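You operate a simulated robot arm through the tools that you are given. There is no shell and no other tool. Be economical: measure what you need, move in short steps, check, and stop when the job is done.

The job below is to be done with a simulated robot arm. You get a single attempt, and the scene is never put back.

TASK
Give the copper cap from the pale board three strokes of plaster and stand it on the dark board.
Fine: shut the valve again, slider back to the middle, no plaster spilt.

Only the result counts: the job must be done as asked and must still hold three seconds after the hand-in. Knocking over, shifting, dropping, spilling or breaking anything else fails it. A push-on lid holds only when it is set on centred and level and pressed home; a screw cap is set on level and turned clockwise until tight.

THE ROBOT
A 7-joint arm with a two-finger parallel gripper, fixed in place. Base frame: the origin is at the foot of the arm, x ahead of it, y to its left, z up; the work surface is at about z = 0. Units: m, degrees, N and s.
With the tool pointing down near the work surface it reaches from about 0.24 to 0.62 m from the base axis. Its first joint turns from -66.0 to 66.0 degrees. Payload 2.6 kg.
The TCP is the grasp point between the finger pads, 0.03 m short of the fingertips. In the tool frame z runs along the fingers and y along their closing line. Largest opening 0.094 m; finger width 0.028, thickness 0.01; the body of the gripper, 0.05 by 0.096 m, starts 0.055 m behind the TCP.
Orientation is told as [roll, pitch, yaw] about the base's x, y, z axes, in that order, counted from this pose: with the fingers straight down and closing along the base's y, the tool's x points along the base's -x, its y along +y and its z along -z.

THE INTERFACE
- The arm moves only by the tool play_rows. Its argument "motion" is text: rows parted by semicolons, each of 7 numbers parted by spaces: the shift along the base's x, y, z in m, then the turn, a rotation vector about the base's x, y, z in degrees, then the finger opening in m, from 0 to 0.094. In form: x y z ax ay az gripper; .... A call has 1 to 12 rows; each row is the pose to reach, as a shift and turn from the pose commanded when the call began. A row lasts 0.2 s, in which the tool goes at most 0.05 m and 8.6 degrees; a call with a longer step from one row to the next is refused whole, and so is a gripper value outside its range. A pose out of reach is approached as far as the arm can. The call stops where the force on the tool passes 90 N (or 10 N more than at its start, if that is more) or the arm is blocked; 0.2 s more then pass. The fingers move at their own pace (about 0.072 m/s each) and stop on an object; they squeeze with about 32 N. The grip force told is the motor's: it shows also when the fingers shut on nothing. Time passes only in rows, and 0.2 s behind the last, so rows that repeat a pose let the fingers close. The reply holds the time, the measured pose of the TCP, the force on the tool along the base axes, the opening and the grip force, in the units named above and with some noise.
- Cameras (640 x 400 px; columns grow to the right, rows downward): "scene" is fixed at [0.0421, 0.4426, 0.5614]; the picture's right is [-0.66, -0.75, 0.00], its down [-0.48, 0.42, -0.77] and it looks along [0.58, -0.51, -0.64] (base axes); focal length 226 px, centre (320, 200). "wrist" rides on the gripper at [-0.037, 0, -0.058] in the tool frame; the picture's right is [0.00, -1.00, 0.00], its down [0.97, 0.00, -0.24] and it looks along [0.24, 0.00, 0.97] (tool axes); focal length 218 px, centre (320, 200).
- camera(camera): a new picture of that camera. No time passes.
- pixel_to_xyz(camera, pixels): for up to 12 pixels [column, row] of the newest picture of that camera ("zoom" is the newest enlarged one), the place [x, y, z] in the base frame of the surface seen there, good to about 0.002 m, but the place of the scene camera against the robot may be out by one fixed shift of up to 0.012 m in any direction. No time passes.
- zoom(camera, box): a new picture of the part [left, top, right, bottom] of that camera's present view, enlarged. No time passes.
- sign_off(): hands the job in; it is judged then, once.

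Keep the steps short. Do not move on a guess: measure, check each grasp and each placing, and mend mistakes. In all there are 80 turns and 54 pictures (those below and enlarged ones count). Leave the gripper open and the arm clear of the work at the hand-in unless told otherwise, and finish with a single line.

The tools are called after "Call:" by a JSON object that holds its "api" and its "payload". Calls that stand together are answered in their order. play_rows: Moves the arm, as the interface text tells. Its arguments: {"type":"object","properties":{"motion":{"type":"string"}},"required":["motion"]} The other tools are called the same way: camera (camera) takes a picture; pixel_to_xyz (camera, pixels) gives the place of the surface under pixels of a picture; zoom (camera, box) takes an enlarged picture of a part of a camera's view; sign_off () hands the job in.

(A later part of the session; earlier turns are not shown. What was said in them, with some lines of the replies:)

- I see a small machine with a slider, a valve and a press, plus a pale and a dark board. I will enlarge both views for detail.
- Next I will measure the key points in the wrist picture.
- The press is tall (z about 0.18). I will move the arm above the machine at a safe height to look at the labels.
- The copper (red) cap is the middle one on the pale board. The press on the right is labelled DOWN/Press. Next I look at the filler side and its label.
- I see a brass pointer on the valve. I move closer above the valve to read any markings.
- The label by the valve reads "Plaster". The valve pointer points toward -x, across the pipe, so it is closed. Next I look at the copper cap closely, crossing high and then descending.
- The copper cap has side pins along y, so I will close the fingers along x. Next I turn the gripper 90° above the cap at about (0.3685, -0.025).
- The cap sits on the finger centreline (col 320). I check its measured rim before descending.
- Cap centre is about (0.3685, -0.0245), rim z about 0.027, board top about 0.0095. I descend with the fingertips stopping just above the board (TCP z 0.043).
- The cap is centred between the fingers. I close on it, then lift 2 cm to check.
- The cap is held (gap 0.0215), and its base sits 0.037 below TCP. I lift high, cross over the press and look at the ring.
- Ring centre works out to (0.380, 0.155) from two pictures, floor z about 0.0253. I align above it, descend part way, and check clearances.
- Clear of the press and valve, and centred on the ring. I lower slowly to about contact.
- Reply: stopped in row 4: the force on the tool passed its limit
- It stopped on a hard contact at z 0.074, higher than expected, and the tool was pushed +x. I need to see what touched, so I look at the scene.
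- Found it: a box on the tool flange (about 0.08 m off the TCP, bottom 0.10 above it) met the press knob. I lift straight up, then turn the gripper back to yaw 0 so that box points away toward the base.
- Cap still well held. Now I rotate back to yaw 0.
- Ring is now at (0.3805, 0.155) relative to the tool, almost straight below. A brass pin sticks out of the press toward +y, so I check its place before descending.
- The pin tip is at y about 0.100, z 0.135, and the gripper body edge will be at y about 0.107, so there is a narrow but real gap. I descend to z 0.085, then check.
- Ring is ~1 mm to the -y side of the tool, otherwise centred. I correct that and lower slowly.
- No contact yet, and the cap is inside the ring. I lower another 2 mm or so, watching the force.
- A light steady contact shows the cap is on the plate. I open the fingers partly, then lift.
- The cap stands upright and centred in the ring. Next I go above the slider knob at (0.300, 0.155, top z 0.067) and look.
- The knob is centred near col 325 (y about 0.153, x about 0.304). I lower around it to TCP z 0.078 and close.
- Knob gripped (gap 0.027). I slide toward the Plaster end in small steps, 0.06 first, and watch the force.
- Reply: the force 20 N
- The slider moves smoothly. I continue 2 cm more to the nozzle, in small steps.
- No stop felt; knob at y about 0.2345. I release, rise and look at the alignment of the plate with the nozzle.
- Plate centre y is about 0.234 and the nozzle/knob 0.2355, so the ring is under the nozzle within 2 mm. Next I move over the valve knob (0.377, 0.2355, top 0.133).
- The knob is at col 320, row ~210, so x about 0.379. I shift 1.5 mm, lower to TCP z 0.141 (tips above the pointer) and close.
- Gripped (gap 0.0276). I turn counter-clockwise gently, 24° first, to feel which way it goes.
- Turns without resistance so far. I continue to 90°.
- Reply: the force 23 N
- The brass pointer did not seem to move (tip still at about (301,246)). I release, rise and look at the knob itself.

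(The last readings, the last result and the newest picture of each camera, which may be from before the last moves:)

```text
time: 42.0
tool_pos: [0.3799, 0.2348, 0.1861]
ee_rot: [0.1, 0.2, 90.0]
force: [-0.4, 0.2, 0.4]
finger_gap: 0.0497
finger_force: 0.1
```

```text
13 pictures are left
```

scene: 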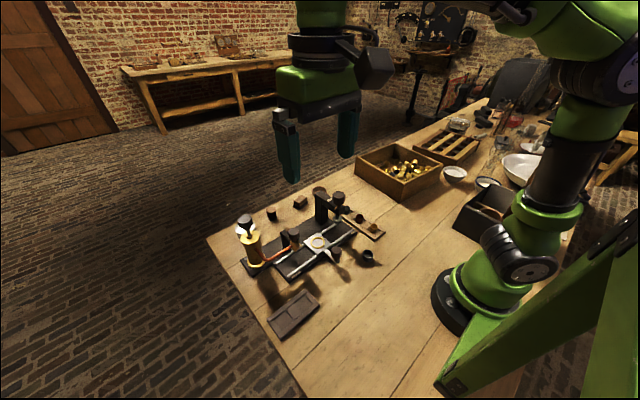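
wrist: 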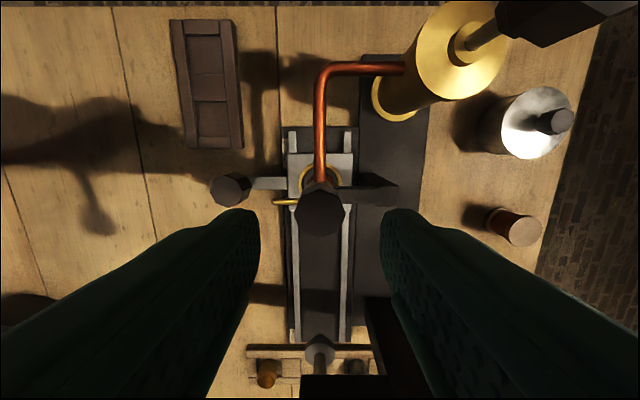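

Call:
{"api": "zoom", "payload": {"camera": "wrist", "box": [260, 150, 380, 250]}}

```text
4.00 times, centred on (320, 200) of wrist
```

zoom: 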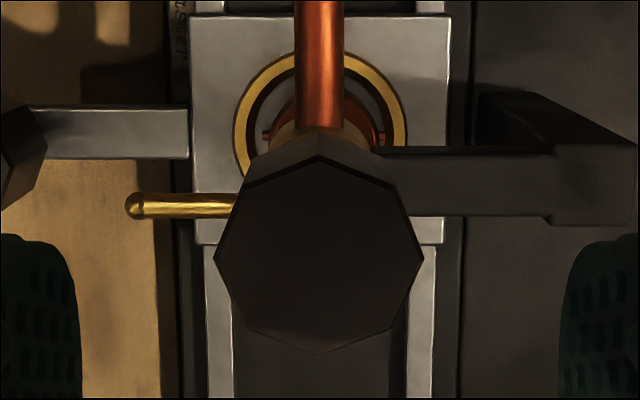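

The octagon has its corners on the axes, so a 90° turn is not visible by shape. Test: grip again, turn back 22°, release and look. If the octagon is rotated the knob does follow, and the pointer shows whether it is linked.

Call:
{"api": "play_rows", "payload": {"motion": "0 0 -0.02 0 0 0 0.05; 0 0 -0.045 0 0 0 0.05; 0 0 -0.045 0 0 0 0.02; 0 0 -0.045 0 0 0 0.02; 0 0 -0.045 0 0 0 0.02; 0 0 -0.045 0 0 -6 0.02; 0 0 -0.045 0 0 -12 0.02; 0 0 -0.045 0 0 -18 0.02; 0 0 -0.045 0 0 -22 0.02; 0 0 -0.045 0 0 -22 0.02"}}

Call:
{"api": "play_rows", "payload": {"motion": "0 0 0 0 0 0 0.035; 0 0 0 0 0 0 0.05; 0 0 0 0 0 0 0.05; 0 0 0.02 0 0 0 0.05; 0 0 0.045 0 0 0 0.05; 0 0 0.045 0 0 0 0.05"}}

Call:
{"api": "zoom", "payload": {"camera": "wrist", "box": [260, 150, 380, 250]}}

```text
time: 44.2
tool_pos: [0.3795, 0.236, 0.1406]
ee_rot: [-0.1, 0.0, 68.0]
force: [21.5, 3.5, -0.2]
finger_gap: 0.0274
finger_force: 44.9
```

```text
time: 45.6
tool_pos: [0.381, 0.2343, 0.1842]
ee_rot: [0.1, 0.1, 68.1]
force: [0.0, 0.1, -0.3]
finger_gap: 0.0498
finger_force: 0.1
```

```text
4.00 times, centred on (320, 200) of wrist
```

zoom: 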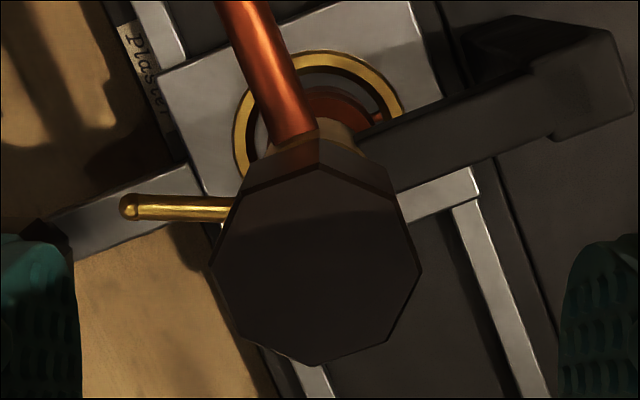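

The knob follows and the pointer moved with it: it is now 22° clockwise from its start, so the first direction was against its closed stop and clockwise opens. I grip again and turn clockwise another 68°.

Call:
{"api": "play_rows", "payload": {"motion": "0 0 -0.02 0 0 0 0.05; 0 0 -0.045 0 0 0 0.05; 0 0 -0.045 0 0 0 0.02; 0 0 -0.045 0 0 0 0.02; 0 0 -0.045 0 0 0 0.02; 0 0 -0.045 0 0 -6 0.02; 0 0 -0.045 0 0 -12 0.02; 0 0 -0.045 0 0 -18 0.02; 0 0 -0.045 0 0 -24 0.02; 0 0 -0.045 0 0 -30 0.02; 0 0 -0.045 0 0 -36 0.02; 0 0 -0.045 0 0 -36 0.02"}}

Call:
{"api": "play_rows", "payload": {"motion": "0 0 0 0 0 -6 0.02; 0 0 0 0 0 -12 0.02; 0 0 0 0 0 -18 0.02; 0 0 0 0 0 -24 0.02; 0 0 0 0 0 -30 0.02; 0 0 0 0 0 -32 0.02; 0 0 0 0 0 -32 0.02"}}

Call:
{"api": "play_rows", "payload": {"motion": "0 0 0 0 0 0 0.035; 0 0 0 0 0 0 0.05; 0 0 0 0 0 0 0.05; 0 0 0.02 0 0 0 0.05; 0 0 0.055 0 0 0 0.05; 0 0 0.09 0 0 0 0.05; 0 0 0.09 0 0 0 0.05"}}

Call:
{"api": "zoom", "payload": {"camera": "wrist", "box": [180, 30, 400, 250]}}

```text
time: 48.2
tool_pos: [0.3791, 0.2343, 0.1398]
ee_rot: [0.1, 0.2, 32.0]
force: [13.7, -0.8, -13.5]
finger_gap: 0.0276
finger_force: 45.2
```

```text
time: 49.8
tool_pos: [0.3774, 0.2344, 0.141]
ee_rot: [0.1, 0.1, 0.0]
force: [13.5, 7.9, -19.6]
finger_gap: 0.0278
finger_force: 45.1
```

```text
time: 51.4
tool_pos: [0.3765, 0.2361, 0.2306]
ee_rot: [0.0, 0.0, 0.0]
force: [-1.0, 0.2, -0.3]
finger_gap: 0.0498
finger_force: 0.1
```

```text
1.82 times, centred on (290, 140) of wrist
```

zoom: 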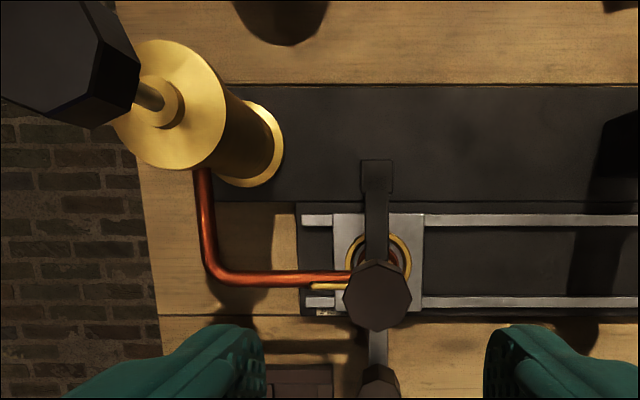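

The pointer now lies along the pipe: valve open. Next I go above the pump knob (about (0.45, 0.315), top z 0.178) to centre on it.

Call:
{"api": "play_rows", "payload": {"motion": "0.03 0.03 0.02 0 0 0 0.07; 0.055 0.06 0.03 0 0 0 0.07; 0.074 0.08 0.03 0 0 0 0.07; 0.074 0.08 0.03 0 0 0 0.07"}}

Call:
{"api": "camera", "payload": {"camera": "wrist"}}

Call:
{"api": "pixel_to_xyz", "payload": {"camera": "wrist", "pixels": [[320, 200], [295, 200], [345, 200], [320, 180], [320, 220], [310, 200], [335, 200]]}}

```text
time: 52.4
tool_pos: [0.4501, 0.3148, 0.2598]
ee_rot: [0.2, 0.1, 0.0]
force: [0.4, -0.3, -0.3]
finger_gap: 0.0702
finger_force: 0.1
```

```text
9 pictures are left
```

wrist: 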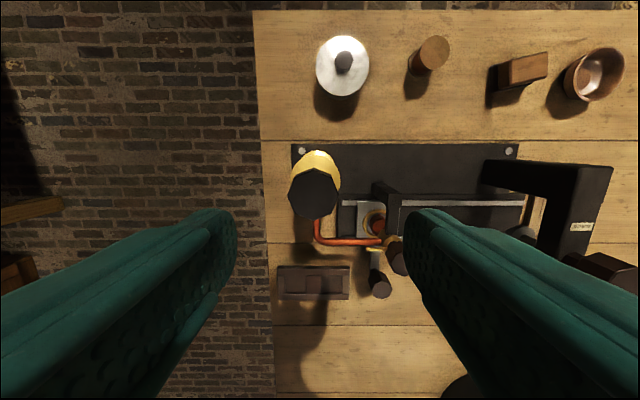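

```text
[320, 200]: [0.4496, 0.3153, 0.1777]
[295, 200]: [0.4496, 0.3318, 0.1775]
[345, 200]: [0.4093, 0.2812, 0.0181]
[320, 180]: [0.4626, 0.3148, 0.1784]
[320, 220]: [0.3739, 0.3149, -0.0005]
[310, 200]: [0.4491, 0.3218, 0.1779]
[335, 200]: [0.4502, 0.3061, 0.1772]
```

Knob centre is (0.454, 0.319), diameter about 0.034. I shift 4 mm in x and y, lower to TCP z 0.188 and grip, so that I can both push and draw back.

Call:
{"api": "play_rows", "payload": {"motion": "0.004 0.004 -0.03 0 0 0 0.06; 0.004 0.004 -0.055 0 0 0 0.06; 0.004 0.004 -0.073 0 0 0 0.06; 0.004 0.004 -0.073 0 0 0 0.06; 0.004 0.004 -0.073 0 0 0 0.02; 0.004 0.004 -0.073 0 0 0 0.02; 0.004 0.004 -0.073 0 0 0 0.02; 0.004 0.004 -0.073 0 0 0 0.02"}}

```text
time: 54.2
tool_pos: [0.4541, 0.32, 0.1891]
ee_rot: [0.2, 0.1, 0.1]
force: [5.2, 13.7, -3.3]
finger_gap: 0.033
finger_force: 45.1
```

Gripped (gap 0.033). First stroke: I push down 2 cm in small steps to feel the end.

Call:
{"api": "play_rows", "payload": {"motion": "0 0 -0.004 0 0 0 0.02; 0 0 -0.008 0 0 0 0.02; 0 0 -0.012 0 0 0 0.02; 0 0 -0.016 0 0 0 0.02; 0 0 -0.02 0 0 0 0.02; 0 0 -0.02 0 0 0 0.02"}}

Call:
{"api": "zoom", "payload": {"camera": "scene", "box": [220, 190, 340, 275]}}

```text
time: 55.6
tool_pos: [0.4542, 0.3201, 0.1674]
ee_rot: [0.3, 0.2, 0.1]
force: [-10.0, 14.5, 5.5]
finger_gap: 0.033
finger_force: 44.8
```

```text
4.71 times, centred on (280, 232) of scene
```

zoom: 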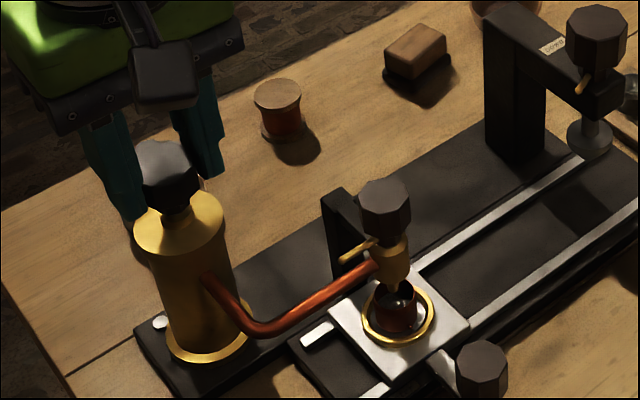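

The knob follows down and something shows at the nozzle. Force is still low, so I go on down to find the end of the stroke.

Call:
{"api": "play_rows", "payload": {"motion": "0 0 -0.003 0 0 0 0.02; 0 0 -0.006 0 0 0 0.02; 0 0 -0.006 0 0 0 0.02"}}

```text
time: 56.4
tool_pos: [0.4555, 0.3203, 0.1648]
ee_rot: [0.5, -0.1, 0.1]
force: [-9.5, 14.2, 28.7]
finger_gap: 0.033
finger_force: 45.0
```

End stop felt (28.7 N at z 0.165). First stroke done. I draw back to the starting height.

Call:
{"api": "play_rows", "payload": {"motion": "0 0 0.006 0 0 0 0.02; 0 0 0.012 0 0 0 0.02; 0 0 0.018 0 0 0 0.02; 0 0 0.023 0 0 0 0.02; 0 0 0.0265 0 0 0 0.02; 0 0 0.0265 0 0 0 0.02; 0 0 0.0265 0 0 0 0.02"}}

Call:
{"api": "zoom", "payload": {"camera": "scene", "box": [230, 200, 330, 270]}}

```text
time: 58.0
tool_pos: [0.4563, 0.3199, 0.1857]
ee_rot: [0.2, 0.0, 0.1]
force: [19.7, 32.6, -5.1]
finger_gap: 0.0328
finger_force: 44.8
```

```text
5.71 times, centred on (280, 235) of scene
```

zoom: 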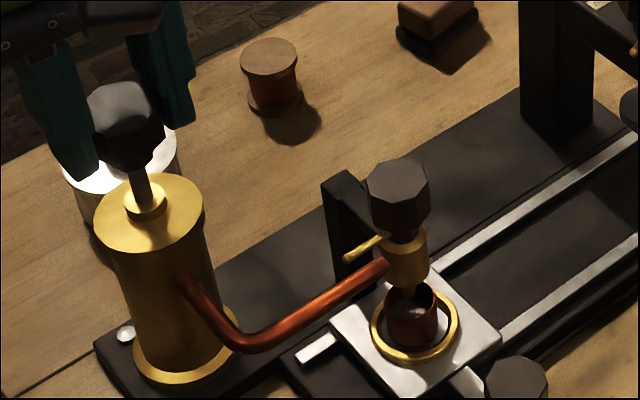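

Plaster is in the cap and the knob is nearly back up. I pull gently further to make sure it is at the top.

Call:
{"api": "play_rows", "payload": {"motion": "0 -0.001 0.0015 0 0 0 0.02; 0 -0.001 0.003 0 0 0 0.02; 0 -0.001 0.003 0 0 0 0.02"}}

```text
time: 58.8
tool_pos: [0.4546, 0.3203, 0.1898]
ee_rot: [0.2, 0.4, 0.1]
force: [17.4, 36.4, -23.3]
finger_gap: 0.0329
finger_force: 44.9
```

Top stop felt (-23 N). Second stroke: down to the end, then back up.

Call:
{"api": "play_rows", "payload": {"motion": "0 0 -0.006 0 0 0 0.02; 0 0 -0.012 0 0 0 0.02; 0 0 -0.018 0 0 0 0.02; 0 0 -0.024 0 0 0 0.02; 0 0 -0.0295 0 0 0 0.02; 0 0 -0.0295 0 0 0 0.02; 0 0 -0.0295 0 0 0 0.02"}}

Call:
{"api": "play_rows", "payload": {"motion": "0 0 0.006 0 0 0 0.02; 0 0 0.012 0 0 0 0.02; 0 0 0.018 0 0 0 0.02; 0 0 0.024 0 0 0 0.02; 0 0 0.0295 0 0 0 0.02; 0 0 0.0295 0 0 0 0.02; 0 0 0.0295 0 0 0 0.02"}}

```text
time: 60.4
tool_pos: [0.455, 0.3194, 0.1637]
ee_rot: [0.6, -0.1, 0.2]
force: [-10.6, 16.1, 28.4]
finger_gap: 0.0331
finger_force: 44.8
```

```text
time: 62.0
tool_pos: [0.453, 0.3211, 0.1886]
ee_rot: [0.2, 0.6, 0.2]
force: [13.5, 33.2, -26.0]
finger_gap: 0.0333
finger_force: 45.0
```

Second stroke reached both ends (28 N bottom, -26 N top). Third stroke now, the same way.

Call:
{"api": "play_rows", "payload": {"motion": "0 0 -0.006 0 0 0 0.02; 0 0 -0.012 0 0 0 0.02; 0 0 -0.018 0 0 0 0.02; 0 0 -0.024 0 0 0 0.02; 0 0 -0.0295 0 0 0 0.02; 0 0 -0.0295 0 0 0 0.02; 0 0 -0.0295 0 0 0 0.02"}}

Call:
{"api": "play_rows", "payload": {"motion": "0 0 0.006 0 0 0 0.02; 0 0 0.012 0 0 0 0.02; 0 0 0.018 0 0 0 0.02; 0 0 0.024 0 0 0 0.02; 0 0 0.0285 0 0 0 0.02; 0 0 0.0285 0 0 0 0.02; 0 0 0.0285 0 0 0 0.02"}}

```text
time: 63.6
tool_pos: [0.4568, 0.3189, 0.1628]
ee_rot: [0.3, -0.2, 0.0]
force: [-8.5, 2.5, 28.5]
finger_gap: 0.0329
finger_force: 45.2
```

```text
time: 65.2
tool_pos: [0.4544, 0.32, 0.1871]
ee_rot: [0.4, 0.5, 0.2]
force: [16.5, 38.5, -25.1]
finger_gap: 0.033
finger_force: 44.7
```

Three strokes are done. I release the pump knob, rise and check the cap.

Call:
{"api": "play_rows", "payload": {"motion": "0 0 0 0 0 0 0.04; 0 0 0 0 0 0 0.06; 0 0 0 0 0 0 0.06; 0 0 0.03 0 0 0 0.06; 0 0 0.07 0 0 0 0.06; 0 0 0.07 0 0 0 0.06"}}

Call:
{"api": "zoom", "payload": {"camera": "scene", "box": [230, 200, 330, 270]}}

```text
time: 66.6
tool_pos: [0.4566, 0.3183, 0.2592]
ee_rot: [0.1, 0.1, 0.0]
force: [0.0, -0.4, 0.4]
finger_gap: 0.0601
finger_force: 0.0
```

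```text
5.71 times, centred on (280, 235) of scene
```

zoom: 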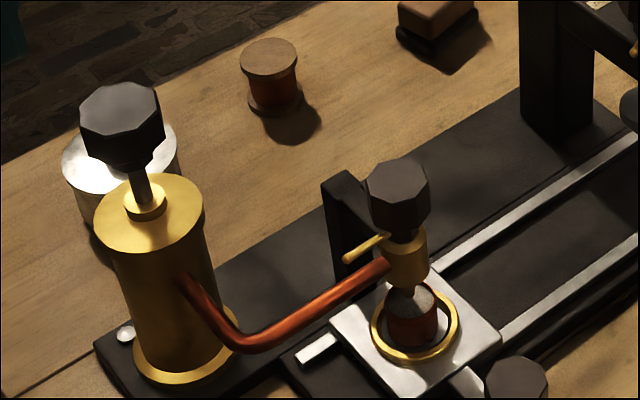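

The cap is filled near to the rim, nothing spilt. Now I return to the valve knob (offset -0.078, -0.083) and grip it.

Call:
{"api": "play_rows", "payload": {"motion": "-0.03 -0.03 0 0 0 0 0.05; -0.06 -0.06 0 0 0 0 0.05; -0.078 -0.083 0 0 0 0 0.05; -0.078 -0.083 -0.04 0 0 0 0.05; -0.078 -0.083 -0.08 0 0 0 0.05; -0.078 -0.083 -0.105 0 0 0 0.05; -0.078 -0.083 -0.119 0 0 0 0.05; -0.078 -0.083 -0.119 0 0 0 0.05; -0.078 -0.083 -0.119 0 0 0 0.02; -0.078 -0.083 -0.119 0 0 0 0.02; -0.078 -0.083 -0.119 0 0 0 0.02; -0.078 -0.083 -0.119 0 0 0 0.02"}}

Call:
{"api": "play_rows", "payload": {"motion": "0 0 0 0 0 6 0.02; 0 0 0 0 0 12 0.02; 0 0 0 0 0 18 0.02; 0 0 0 0 0 24 0.02; 0 0 0 0 0 30 0.02; 0 0 0 0 0 36 0.02; 0 0 0 0 0 42 0.02; 0 0 0 0 0 48 0.02; 0 0 0 0 0 48 0.02"}}

Call:
{"api": "play_rows", "payload": {"motion": "0 0 0 0 0 6 0.02; 0 0 0 0 0 12 0.02; 0 0 0 0 0 18 0.02; 0 0 0 0 0 24 0.02; 0 0 0 0 0 30 0.02; 0 0 0 0 0 36 0.02; 0 0 0 0 0 42 0.02; 0 0 0 0 0 47 0.02; 0 0 0 0 0 47 0.02"}}

Call:
{"api": "play_rows", "payload": {"motion": "0 0 0 0 0 0 0.035; 0 0 0 0 0 0 0.05; 0 0 0 0 0 0 0.05; 0 0 0.02 0 0 0 0.05; 0 0 0.055 0 0 0 0.05; 0 0 0.09 0 0 0 0.05; 0 0 0.09 0 0 0 0.05"}}

Call:
{"api": "zoom", "payload": {"camera": "wrist", "box": [230, 100, 410, 260]}}

```text
time: 69.2
tool_pos: [0.3765, 0.2347, 0.1399]
ee_rot: [0.1, 0.1, 0.2]
force: [2.9, 12.0, -9.2]
finger_gap: 0.0279
finger_force: 45.2
```

```text
time: 71.2
tool_pos: [0.376, 0.2338, 0.1406]
ee_rot: [0.0, 0.3, 47.9]
force: [5.4, -8.0, -30.0]
finger_gap: 0.0276
finger_force: 45.4
```

```text
time: 73.2
tool_pos: [0.3805, 0.2342, 0.1408]
ee_rot: [-0.2, 0.3, 95.0]
force: [24.0, -5.3, -25.5]
finger_gap: 0.0279
finger_force: 45.1
```

```text
time: 74.8
tool_pos: [0.3777, 0.2326, 0.2307]
ee_rot: [0.1, 0.1, 95.0]
force: [-0.3, 0.7, 0.0]
finger_gap: 0.0499
finger_force: 0.1
```

```text
2.50 times, centred on (320, 180) of wrist
```

zoom: 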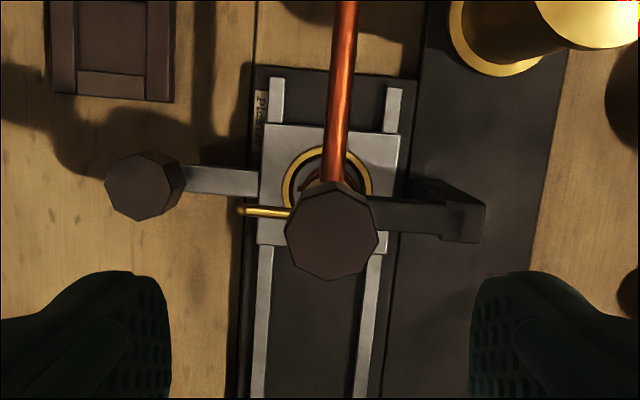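

The pointer is back across the pipe (parallel to the slider bar): valve shut. I turn back to yaw 0 while moving above the slider knob.

Call:
{"api": "play_rows", "payload": {"motion": "-0.01 0 0 0 0 -8 0.05; -0.02 0 0 0 0 -16 0.05; -0.03 0 0 0 0 -24 0.05; -0.04 0 0 0 0 -32 0.05; -0.05 0 0 0 0 -40 0.05; -0.06 0 0 0 0 -48 0.05; -0.07 0 0 0 0 -56 0.05; -0.0795 -0.0015 0 0 0 -64 0.05; -0.0795 -0.0015 0 0 0 -72 0.05; -0.0795 -0.0015 0 0 0 -80 0.05; -0.0795 -0.0015 0 0 0 -88 0.05; -0.0795 -0.0015 0 0 0 -95 0.05"}}

Call:
{"api": "play_rows", "payload": {"motion": "0 0 -0.04 0 0 0 0.05; 0 0 -0.08 0 0 0 0.05; 0 0 -0.12 0 0 0 0.05; 0 0 -0.14 0 0 0 0.05; 0 0 -0.152 0 0 0 0.05; 0 0 -0.152 0 0 0 0.05; 0 0 -0.152 0 0 0 0.015; 0 0 -0.152 0 0 0 0.015; 0 0 -0.152 0 0 0 0.015; 0 0 -0.152 0 0 0 0.015"}}

```text
time: 77.4
tool_pos: [0.2965, 0.2335, 0.2305]
ee_rot: [0.2, 0.1, -0.1]
force: [-0.5, 0.4, 0.2]
finger_gap: 0.0499
finger_force: 0.2
```

```text
time: 79.6
tool_pos: [0.2988, 0.2342, 0.0795]
ee_rot: [0.0, 0.1, 0.0]
force: [1.4, 0.3, -6.4]
finger_gap: 0.0274
finger_force: 45.3
```

Slider knob gripped. I slide it back by the same 0.081, gently.

Call:
{"api": "play_rows", "payload": {"motion": "0 -0.005 0 0 0 0 0.015; 0 -0.012 0 0 0 0 0.015; 0 -0.02 0 0 0 0 0.015; 0 -0.028 0 0 0 0 0.015; 0 -0.036 0 0 0 0 0.015; 0 -0.044 0 0 0 0 0.015; 0 -0.052 0 0 0 0 0.015; 0 -0.06 0 0 0 0 0.015; 0 -0.068 0 0 0 0 0.015; 0 -0.075 0 0 0 0 0.015; 0 -0.081 0 0 0 0 0.015; 0 -0.081 0 0 0 0 0.015"}}

Call:
{"api": "play_rows", "payload": {"motion": "0 0 0 0 0 0 0.035; 0 0 0 0 0 0 0.05; 0 0 0 0 0 0 0.05; 0 0 0.03 0 0 0 0.05; 0 0 0.07 0 0 0 0.05; 0 0 0.112 0 0 0 0.05; 0.04 0 0.112 0 0 0 0.05; 0.08 0.002 0.112 0 0 0 0.05; 0.08 0.002 0.112 0 0 0 0.05"}}

Call:
{"api": "camera", "payload": {"camera": "wrist"}}

```text
time: 82.2
tool_pos: [0.2991, 0.1517, 0.0792]
ee_rot: [0.1, 0.1, -0.1]
force: [-2.9, 0.4, 6.5]
finger_gap: 0.027
finger_force: 45.0
```

```text
time: 84.2
tool_pos: [0.3772, 0.1555, 0.1904]
ee_rot: [0.1, 0.1, 0.1]
force: [0.0, 0.1, -0.6]
finger_gap: 0.0499
finger_force: 0.1
```

```text
4 pictures are left
```

wrist: 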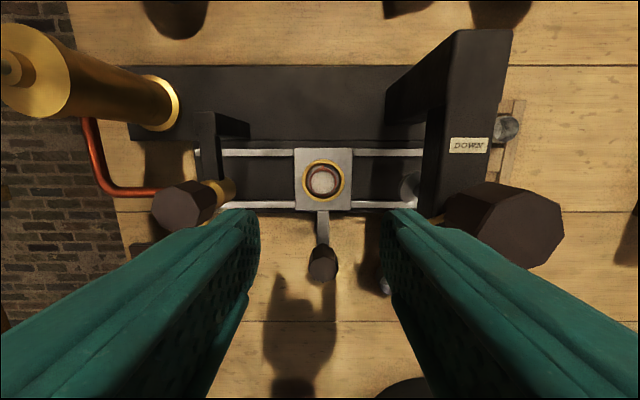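

The cap is full and level in the ring. I measure plate edges and the cap.

Call:
{"api": "pixel_to_xyz", "payload": {"camera": "wrist", "pixels": [[296, 185], [350, 185], [304, 180], [342, 180], [323, 162], [323, 198], [323, 180], [312, 180], [334, 180]]}}

```text
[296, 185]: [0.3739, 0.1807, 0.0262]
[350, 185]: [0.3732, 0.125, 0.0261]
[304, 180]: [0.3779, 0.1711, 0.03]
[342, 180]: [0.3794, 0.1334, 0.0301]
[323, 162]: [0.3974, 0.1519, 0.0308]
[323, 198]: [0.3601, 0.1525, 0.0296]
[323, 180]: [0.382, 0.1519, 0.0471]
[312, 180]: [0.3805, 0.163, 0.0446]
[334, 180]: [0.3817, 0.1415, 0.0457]
```

The slider sits about 2.5 mm short of its original middle (0.152 against 0.1545). I will correct that after the cap is off. Now I lower over the cap (rim z 0.046) to TCP z about 0.063 and grip it.

Call:
{"api": "play_rows", "payload": {"motion": "0.0025 -0.0015 -0.03 0 0 0 0.045; 0.0025 -0.0015 -0.06 0 0 0 0.045; 0.0025 -0.0015 -0.09 0 0 0 0.045; 0.0025 -0.0015 -0.115 0 0 0 0.045; 0.0025 -0.0015 -0.1275 0 0 0 0.045; 0.0025 -0.0015 -0.1275 0 0 0 0.045"}}

Call:
{"api": "play_rows", "payload": {"motion": "0 0 0 0 0 0 0.035; 0 0 0 0 0 0 0.026; 0 0 0 0 0 0 0.02; 0 0 0 0 0 0 0.015; 0 0 0 0 0 0 0.015; 0 0 0 0 0 0 0.015"}}

```text
time: 85.6
tool_pos: [0.3818, 0.1521, 0.0621]
ee_rot: [0.1, 0.0, 0.0]
force: [0.0, -0.4, 0.3]
finger_gap: 0.045
finger_force: 0.2
```

```text
time: 87.0
tool_pos: [0.3816, 0.1533, 0.0642]
ee_rot: [0.2, 0.1, 0.0]
force: [-0.8, -0.6, -0.3]
finger_gap: 0.0213
finger_force: 32.1
```

Cap held (gap 0.0213). I lift it slowly straight up, move toward the base and then over to the dark board.

Call:
{"api": "play_rows", "payload": {"motion": "0 0 0.008 0 0 0 0.015; 0 0 0.025 0 0 0 0.015; 0 0 0.045 0 0 0 0.015; 0 0 0.07 0 0 0 0.015; 0 0 0.095 0 0 0 0.015; 0 0 0.115 0 0 0 0.015; -0.02 0 0.12 0 0 0 0.015; -0.045 0 0.12 0 0 0 0.015; -0.07 0 0.12 0 0 0 0.015; -0.095 0 0.12 0 0 0 0.015; -0.11 0.01 0.12 0 0 0 0.015; -0.11 0.03 0.12 0 0 0 0.015"}}

Call:
{"api": "play_rows", "payload": {"motion": "0 0.025 0 0 0 0 0.015; 0 0.05 0 0 0 0 0.015; 0 0.075 0 0 0 0 0.015; 0 0.1 0 0 0 0 0.015; 0 0.115 0 0 0 0 0.015; 0 0.115 0 0 0 0 0.015"}}

Call:
{"api": "camera", "payload": {"camera": "wrist"}}

```text
time: 89.6
tool_pos: [0.2712, 0.1825, 0.1832]
ee_rot: [0.2, 0.1, 0.0]
force: [0.4, -1.0, -0.3]
finger_gap: 0.0212
finger_force: 32.0
```

```text
time: 91.0
tool_pos: [0.2707, 0.2968, 0.1829]
ee_rot: [0.1, 0.1, -0.1]
force: [0.5, -0.3, -0.7]
finger_gap: 0.0212
finger_force: 32.8
```

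```text
3 pictures are left
```

wrist: 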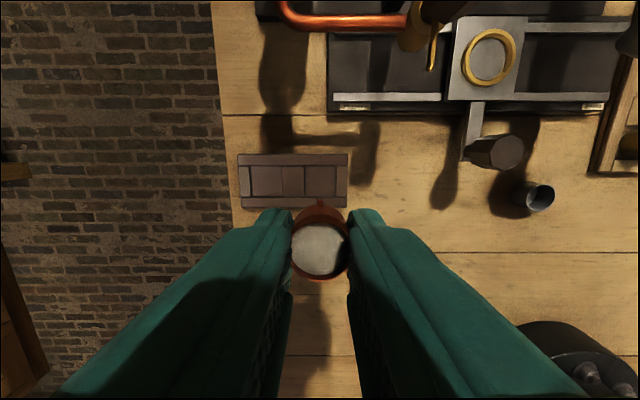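

Call:
{"api": "pixel_to_xyz", "payload": {"camera": "wrist", "pixels": [[318, 181], [293, 181], [266, 181], [306, 181], [331, 181], [281, 181], [318, 168], [318, 194], [318, 160], [318, 201], [342, 181], [245, 181]]}}

```text
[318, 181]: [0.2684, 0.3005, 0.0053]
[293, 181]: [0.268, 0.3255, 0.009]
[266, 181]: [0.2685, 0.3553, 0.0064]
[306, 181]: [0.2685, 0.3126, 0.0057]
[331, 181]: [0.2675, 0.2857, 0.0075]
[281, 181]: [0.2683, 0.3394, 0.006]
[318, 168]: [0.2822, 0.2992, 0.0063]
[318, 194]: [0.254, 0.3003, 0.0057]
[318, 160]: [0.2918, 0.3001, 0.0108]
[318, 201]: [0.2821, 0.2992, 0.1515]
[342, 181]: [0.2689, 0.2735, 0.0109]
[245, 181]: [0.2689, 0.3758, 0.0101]
```

The right recess centre is (0.2685, 0.2997), floor z 0.0055. I shift by (-0.0025, +0.002) and lower to just above the floor.

Call:
{"api": "play_rows", "payload": {"motion": "-0.0025 0.002 -0.02 0 0 0 0.015; -0.0025 0.002 -0.05 0 0 0 0.015; -0.0025 0.002 -0.08 0 0 0 0.015; -0.0025 0.002 -0.105 0 0 0 0.015; -0.0025 0.002 -0.125 0 0 0 0.015; -0.0025 0.002 -0.134 0 0 0 0.015; -0.0025 0.002 -0.137 0 0 0 0.015; -0.0025 0.002 -0.137 0 0 0 0.015"}}

Call:
{"api": "zoom", "payload": {"camera": "wrist", "box": [220, 130, 420, 300]}}

```text
time: 92.8
tool_pos: [0.2683, 0.2985, 0.0456]
ee_rot: [0.1, 0.0, 0.0]
force: [1.1, 0.1, -0.8]
finger_gap: 0.0213
finger_force: 32.5
```

```text
2.35 times, centred on (320, 215) of wrist
```

zoom: 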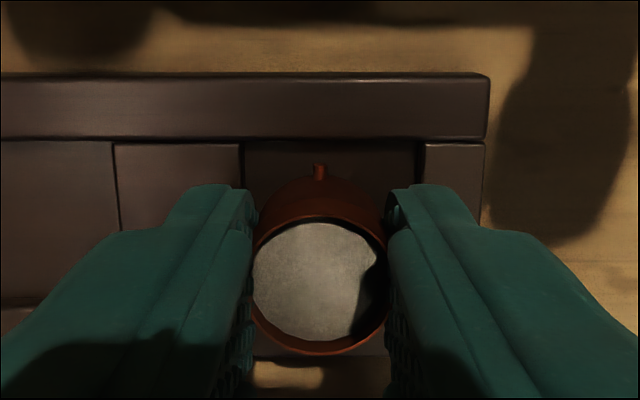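

The recess centre (cols 241–418) is about 1.8 mm to the -y side. I correct and lower to contact.

Call:
{"api": "play_rows", "payload": {"motion": "0 -0.0018 0 0 0 0 0.015; 0 -0.0018 -0.0012 0 0 0 0.015; 0 -0.0018 -0.0022 0 0 0 0.015; 0 -0.0018 -0.0022 0 0 0 0.015"}}

```text
time: 93.8
tool_pos: [0.269, 0.2971, 0.0446]
ee_rot: [0.1, 0.1, 0.0]
force: [-0.4, -0.4, 1.5]
finger_gap: 0.0216
finger_force: 32.6
```

Call:
{"api": "play_rows", "payload": {"motion": "0 0 -0.0008 0 0 0 0.015; 0 0 -0.0008 0 0 0 0.015"}}

```text
time: 94.4
tool_pos: [0.2688, 0.2981, 0.043]
ee_rot: [0.1, 0.1, 0.0]
force: [0.9, 1.2, 0.3]
finger_gap: 0.0213
finger_force: 31.6
```

Call:
{"api": "play_rows", "payload": {"motion": "0 0 -0.0008 0 0 0 0.015; 0 0 -0.0008 0 0 0 0.015; 0 0 -0.0008 0 0 0 0.015"}}

```text
time: 95.2
tool_pos: [0.2685, 0.2978, 0.0425]
ee_rot: [0.1, 0.1, -0.1]
force: [0.3, -0.8, 2.1]
finger_gap: 0.0212
finger_force: 32.1
```

Call:
{"api": "play_rows", "payload": {"motion": "0 0 -0.0006 0 0 0 0.015; 0 0 -0.0006 0 0 0 0.015; 0 0 -0.0006 0 0 0 0.015"}}

```text
time: 96.0
tool_pos: [0.2693, 0.2974, 0.0427]
ee_rot: [0.1, 0.1, 0.0]
force: [0.8, 0.5, 1.1]
finger_gap: 0.0215
finger_force: 31.6
```

Contact is within a fraction of a millimetre. I open and lift away.

Call:
{"api": "play_rows", "payload": {"motion": "0 0 0 0 0 0 0.026; 0 0 0 0 0 0 0.035; 0 0 0 0 0 0 0.045; 0 0 0 0 0 0 0.045; 0 0 0.01 0 0 0 0.045; 0 0 0.03 0 0 0 0.045; 0 0 0.06 0 0 0 0.045; 0 0 0.1 0 0 0 0.05; 0 0 0.13 0 0 0 0.05; 0 0 0.13 0 0 0 0.05"}}

Call:
{"api": "camera", "payload": {"camera": "wrist"}}

```text
time: 98.2
tool_pos: [0.2682, 0.3005, 0.1706]
ee_rot: [0.1, 0.1, -0.1]
force: [0.4, 0.0, -0.8]
finger_gap: 0.0501
finger_force: 0.0
```

```text
1 pictures are left
```

wrist: 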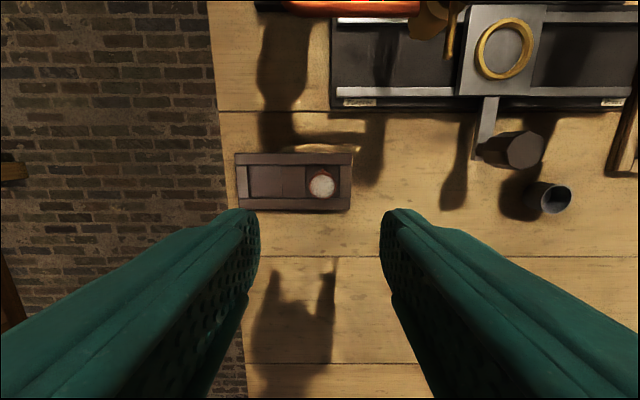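

The cap stands upright in the recess. I use this picture to measure the slider against the rail and confirm the cap.

Call:
{"api": "pixel_to_xyz", "payload": {"camera": "wrist", "pixels": [[461, 80], [538, 80], [478, 48], [534, 48], [505, 22], [505, 76], [338, 91], [332, 98], [636, 100], [522, 150], [322, 185], [490, 110]]}}

```text
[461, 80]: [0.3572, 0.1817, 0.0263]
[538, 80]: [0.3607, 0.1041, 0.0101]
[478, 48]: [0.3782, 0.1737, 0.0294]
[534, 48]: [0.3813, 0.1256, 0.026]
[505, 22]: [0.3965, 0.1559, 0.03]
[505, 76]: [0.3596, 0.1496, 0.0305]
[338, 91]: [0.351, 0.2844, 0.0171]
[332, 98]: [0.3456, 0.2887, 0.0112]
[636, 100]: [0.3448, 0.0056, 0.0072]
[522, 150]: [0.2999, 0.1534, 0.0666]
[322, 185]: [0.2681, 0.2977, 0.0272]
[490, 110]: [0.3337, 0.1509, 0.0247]
```

Base plate runs y 0.290 to 0.020, so its middle is 0.155, while the slider sits at about 0.1525. I go to the slider knob and correct that.

Call:
{"api": "play_rows", "payload": {"motion": "0.005 -0.03 0 0 0 0 0.05; 0.012 -0.065 0 0 0 0 0.05; 0.02 -0.1 0 0 0 0 0.05; 0.03 -0.13 0 0 0 0 0.05; 0.03 -0.146 0 0 0 0 0.05; 0.03 -0.146 -0.035 0 0 0 0.05; 0.03 -0.146 -0.07 0 0 0 0.05; 0.03 -0.146 -0.093 0 0 0 0.05; 0.03 -0.146 -0.093 0 0 0 0.05"}}

Call:
{"api": "play_rows", "payload": {"motion": "0 0 0 0 0 0 0.035; 0 0 0 0 0 0 0.025; 0 0 0 0 0 0 0.02; 0 0 0 0 0 0 0.02; 0 0 0 0 0 0 0.02"}}

Call:
{"api": "play_rows", "payload": {"motion": "0 0 0 0 0 0 0.02"}}

Call:
{"api": "play_rows", "payload": {"motion": "0 0 0 0 0 0 0.02"}}

```text
time: 100.2
tool_pos: [0.2961, 0.1515, 0.081]
ee_rot: [0.1, 0.0, -0.1]
force: [-0.1, -0.7, -0.2]
finger_gap: 0.05
finger_force: 0.1
```

```text
time: 101.4
tool_pos: [0.2951, 0.1496, 0.0817]
ee_rot: [0.1, 0.1, -0.1]
force: [1.6, -0.7, -4.1]
finger_gap: 0.0276
finger_force: 45.1
```

```text
time: 101.8
tool_pos: [0.2976, 0.1504, 0.0807]
ee_rot: [0.0, 0.0, 0.0]
force: [2.2, 0.0, -3.5]
finger_gap: 0.0273
finger_force: 44.4
```

```text
time: 102.2
tool_pos: [0.2981, 0.1513, 0.0807]
ee_rot: [0.1, 0.1, 0.0]
force: [1.9, -1.2, -4.7]
finger_gap: 0.0275
finger_force: 44.8
```

Gripped; readings average y about 0.151. I move +0.004 and read a few times.

Call:
{"api": "play_rows", "payload": {"motion": "0 0.002 0 0 0 0 0.02; 0 0.004 0 0 0 0 0.02; 0 0.004 0 0 0 0 0.02"}}

Call:
{"api": "play_rows", "payload": {"motion": "0 0 0 0 0 0 0.02"}}

Call:
{"api": "play_rows", "payload": {"motion": "0 0 0 0 0 0 0.02"}}

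```text
time: 103.0
tool_pos: [0.2966, 0.156, 0.0802]
ee_rot: [0.1, 0.2, 0.0]
force: [-16.2, 0.4, 25.5]
finger_gap: 0.0273
finger_force: 44.8
```

```text
time: 103.4
tool_pos: [0.2969, 0.1553, 0.0802]
ee_rot: [0.1, 0.2, 0.0]
force: [-17.8, 1.4, 26.7]
finger_gap: 0.0271
finger_force: 45.3
```

```text
time: 103.8
tool_pos: [0.2982, 0.1548, 0.0796]
ee_rot: [0.1, 0.2, -0.1]
force: [-17.3, 1.1, 25.5]
finger_gap: 0.0274
finger_force: 45.3
```

Readings average 0.155: middle. I release, rise clear and take the last picture.

Call:
{"api": "play_rows", "payload": {"motion": "0 0 0 0 0 0 0.035; 0 0 0 0 0 0 0.05; 0 0 0 0 0 0 0.05; 0 0 0.03 0 0 0 0.05; 0 0 0.07 0 0 0 0.05; 0 0 0.12 0 0 0 0.06; 0 0 0.17 0 0 0 0.08; 0 0.02 0.21 0 0 0 0.094; 0 0.05 0.22 0 0 0 0.094; 0 0.06 0.22 0 0 0 0.094"}}

Call:
{"api": "camera", "payload": {"camera": "wrist"}}

```text
time: 106.0
tool_pos: [0.2979, 0.2146, 0.2992]
ee_rot: [0.2, 0.1, 0.1]
force: [0.1, 0.4, 0.5]
finger_gap: 0.094
finger_force: 0.1
```

```text
0 pictures are left
```

wrist: 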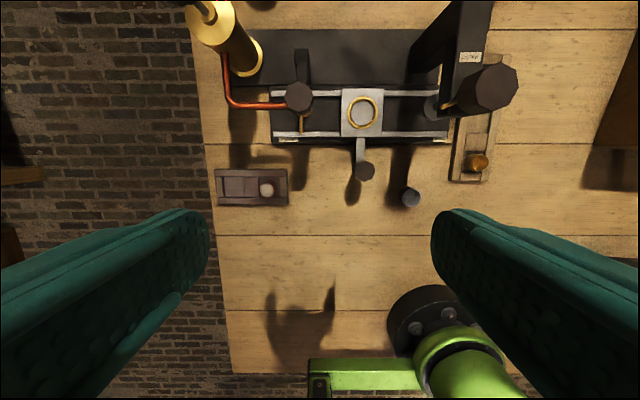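

The slider plate (cols 341–383) is centred on its base (cols 271–448), the valve pointer is across the pipe (shut), and the filled cap stands on the dark board. Nothing else has moved and the arm is clear, so I hand in.

Call:
{"api": "sign_off", "payload": {}}

```text
The job is handed in.
```

The copper cap has three strokes of plaster and stands on the dark board; the valve is shut, the slider is back in the middle and no plaster is spilt, though a box on the tool bumped the press knob once (over 90 N) on the way in, with no visible change to the press.
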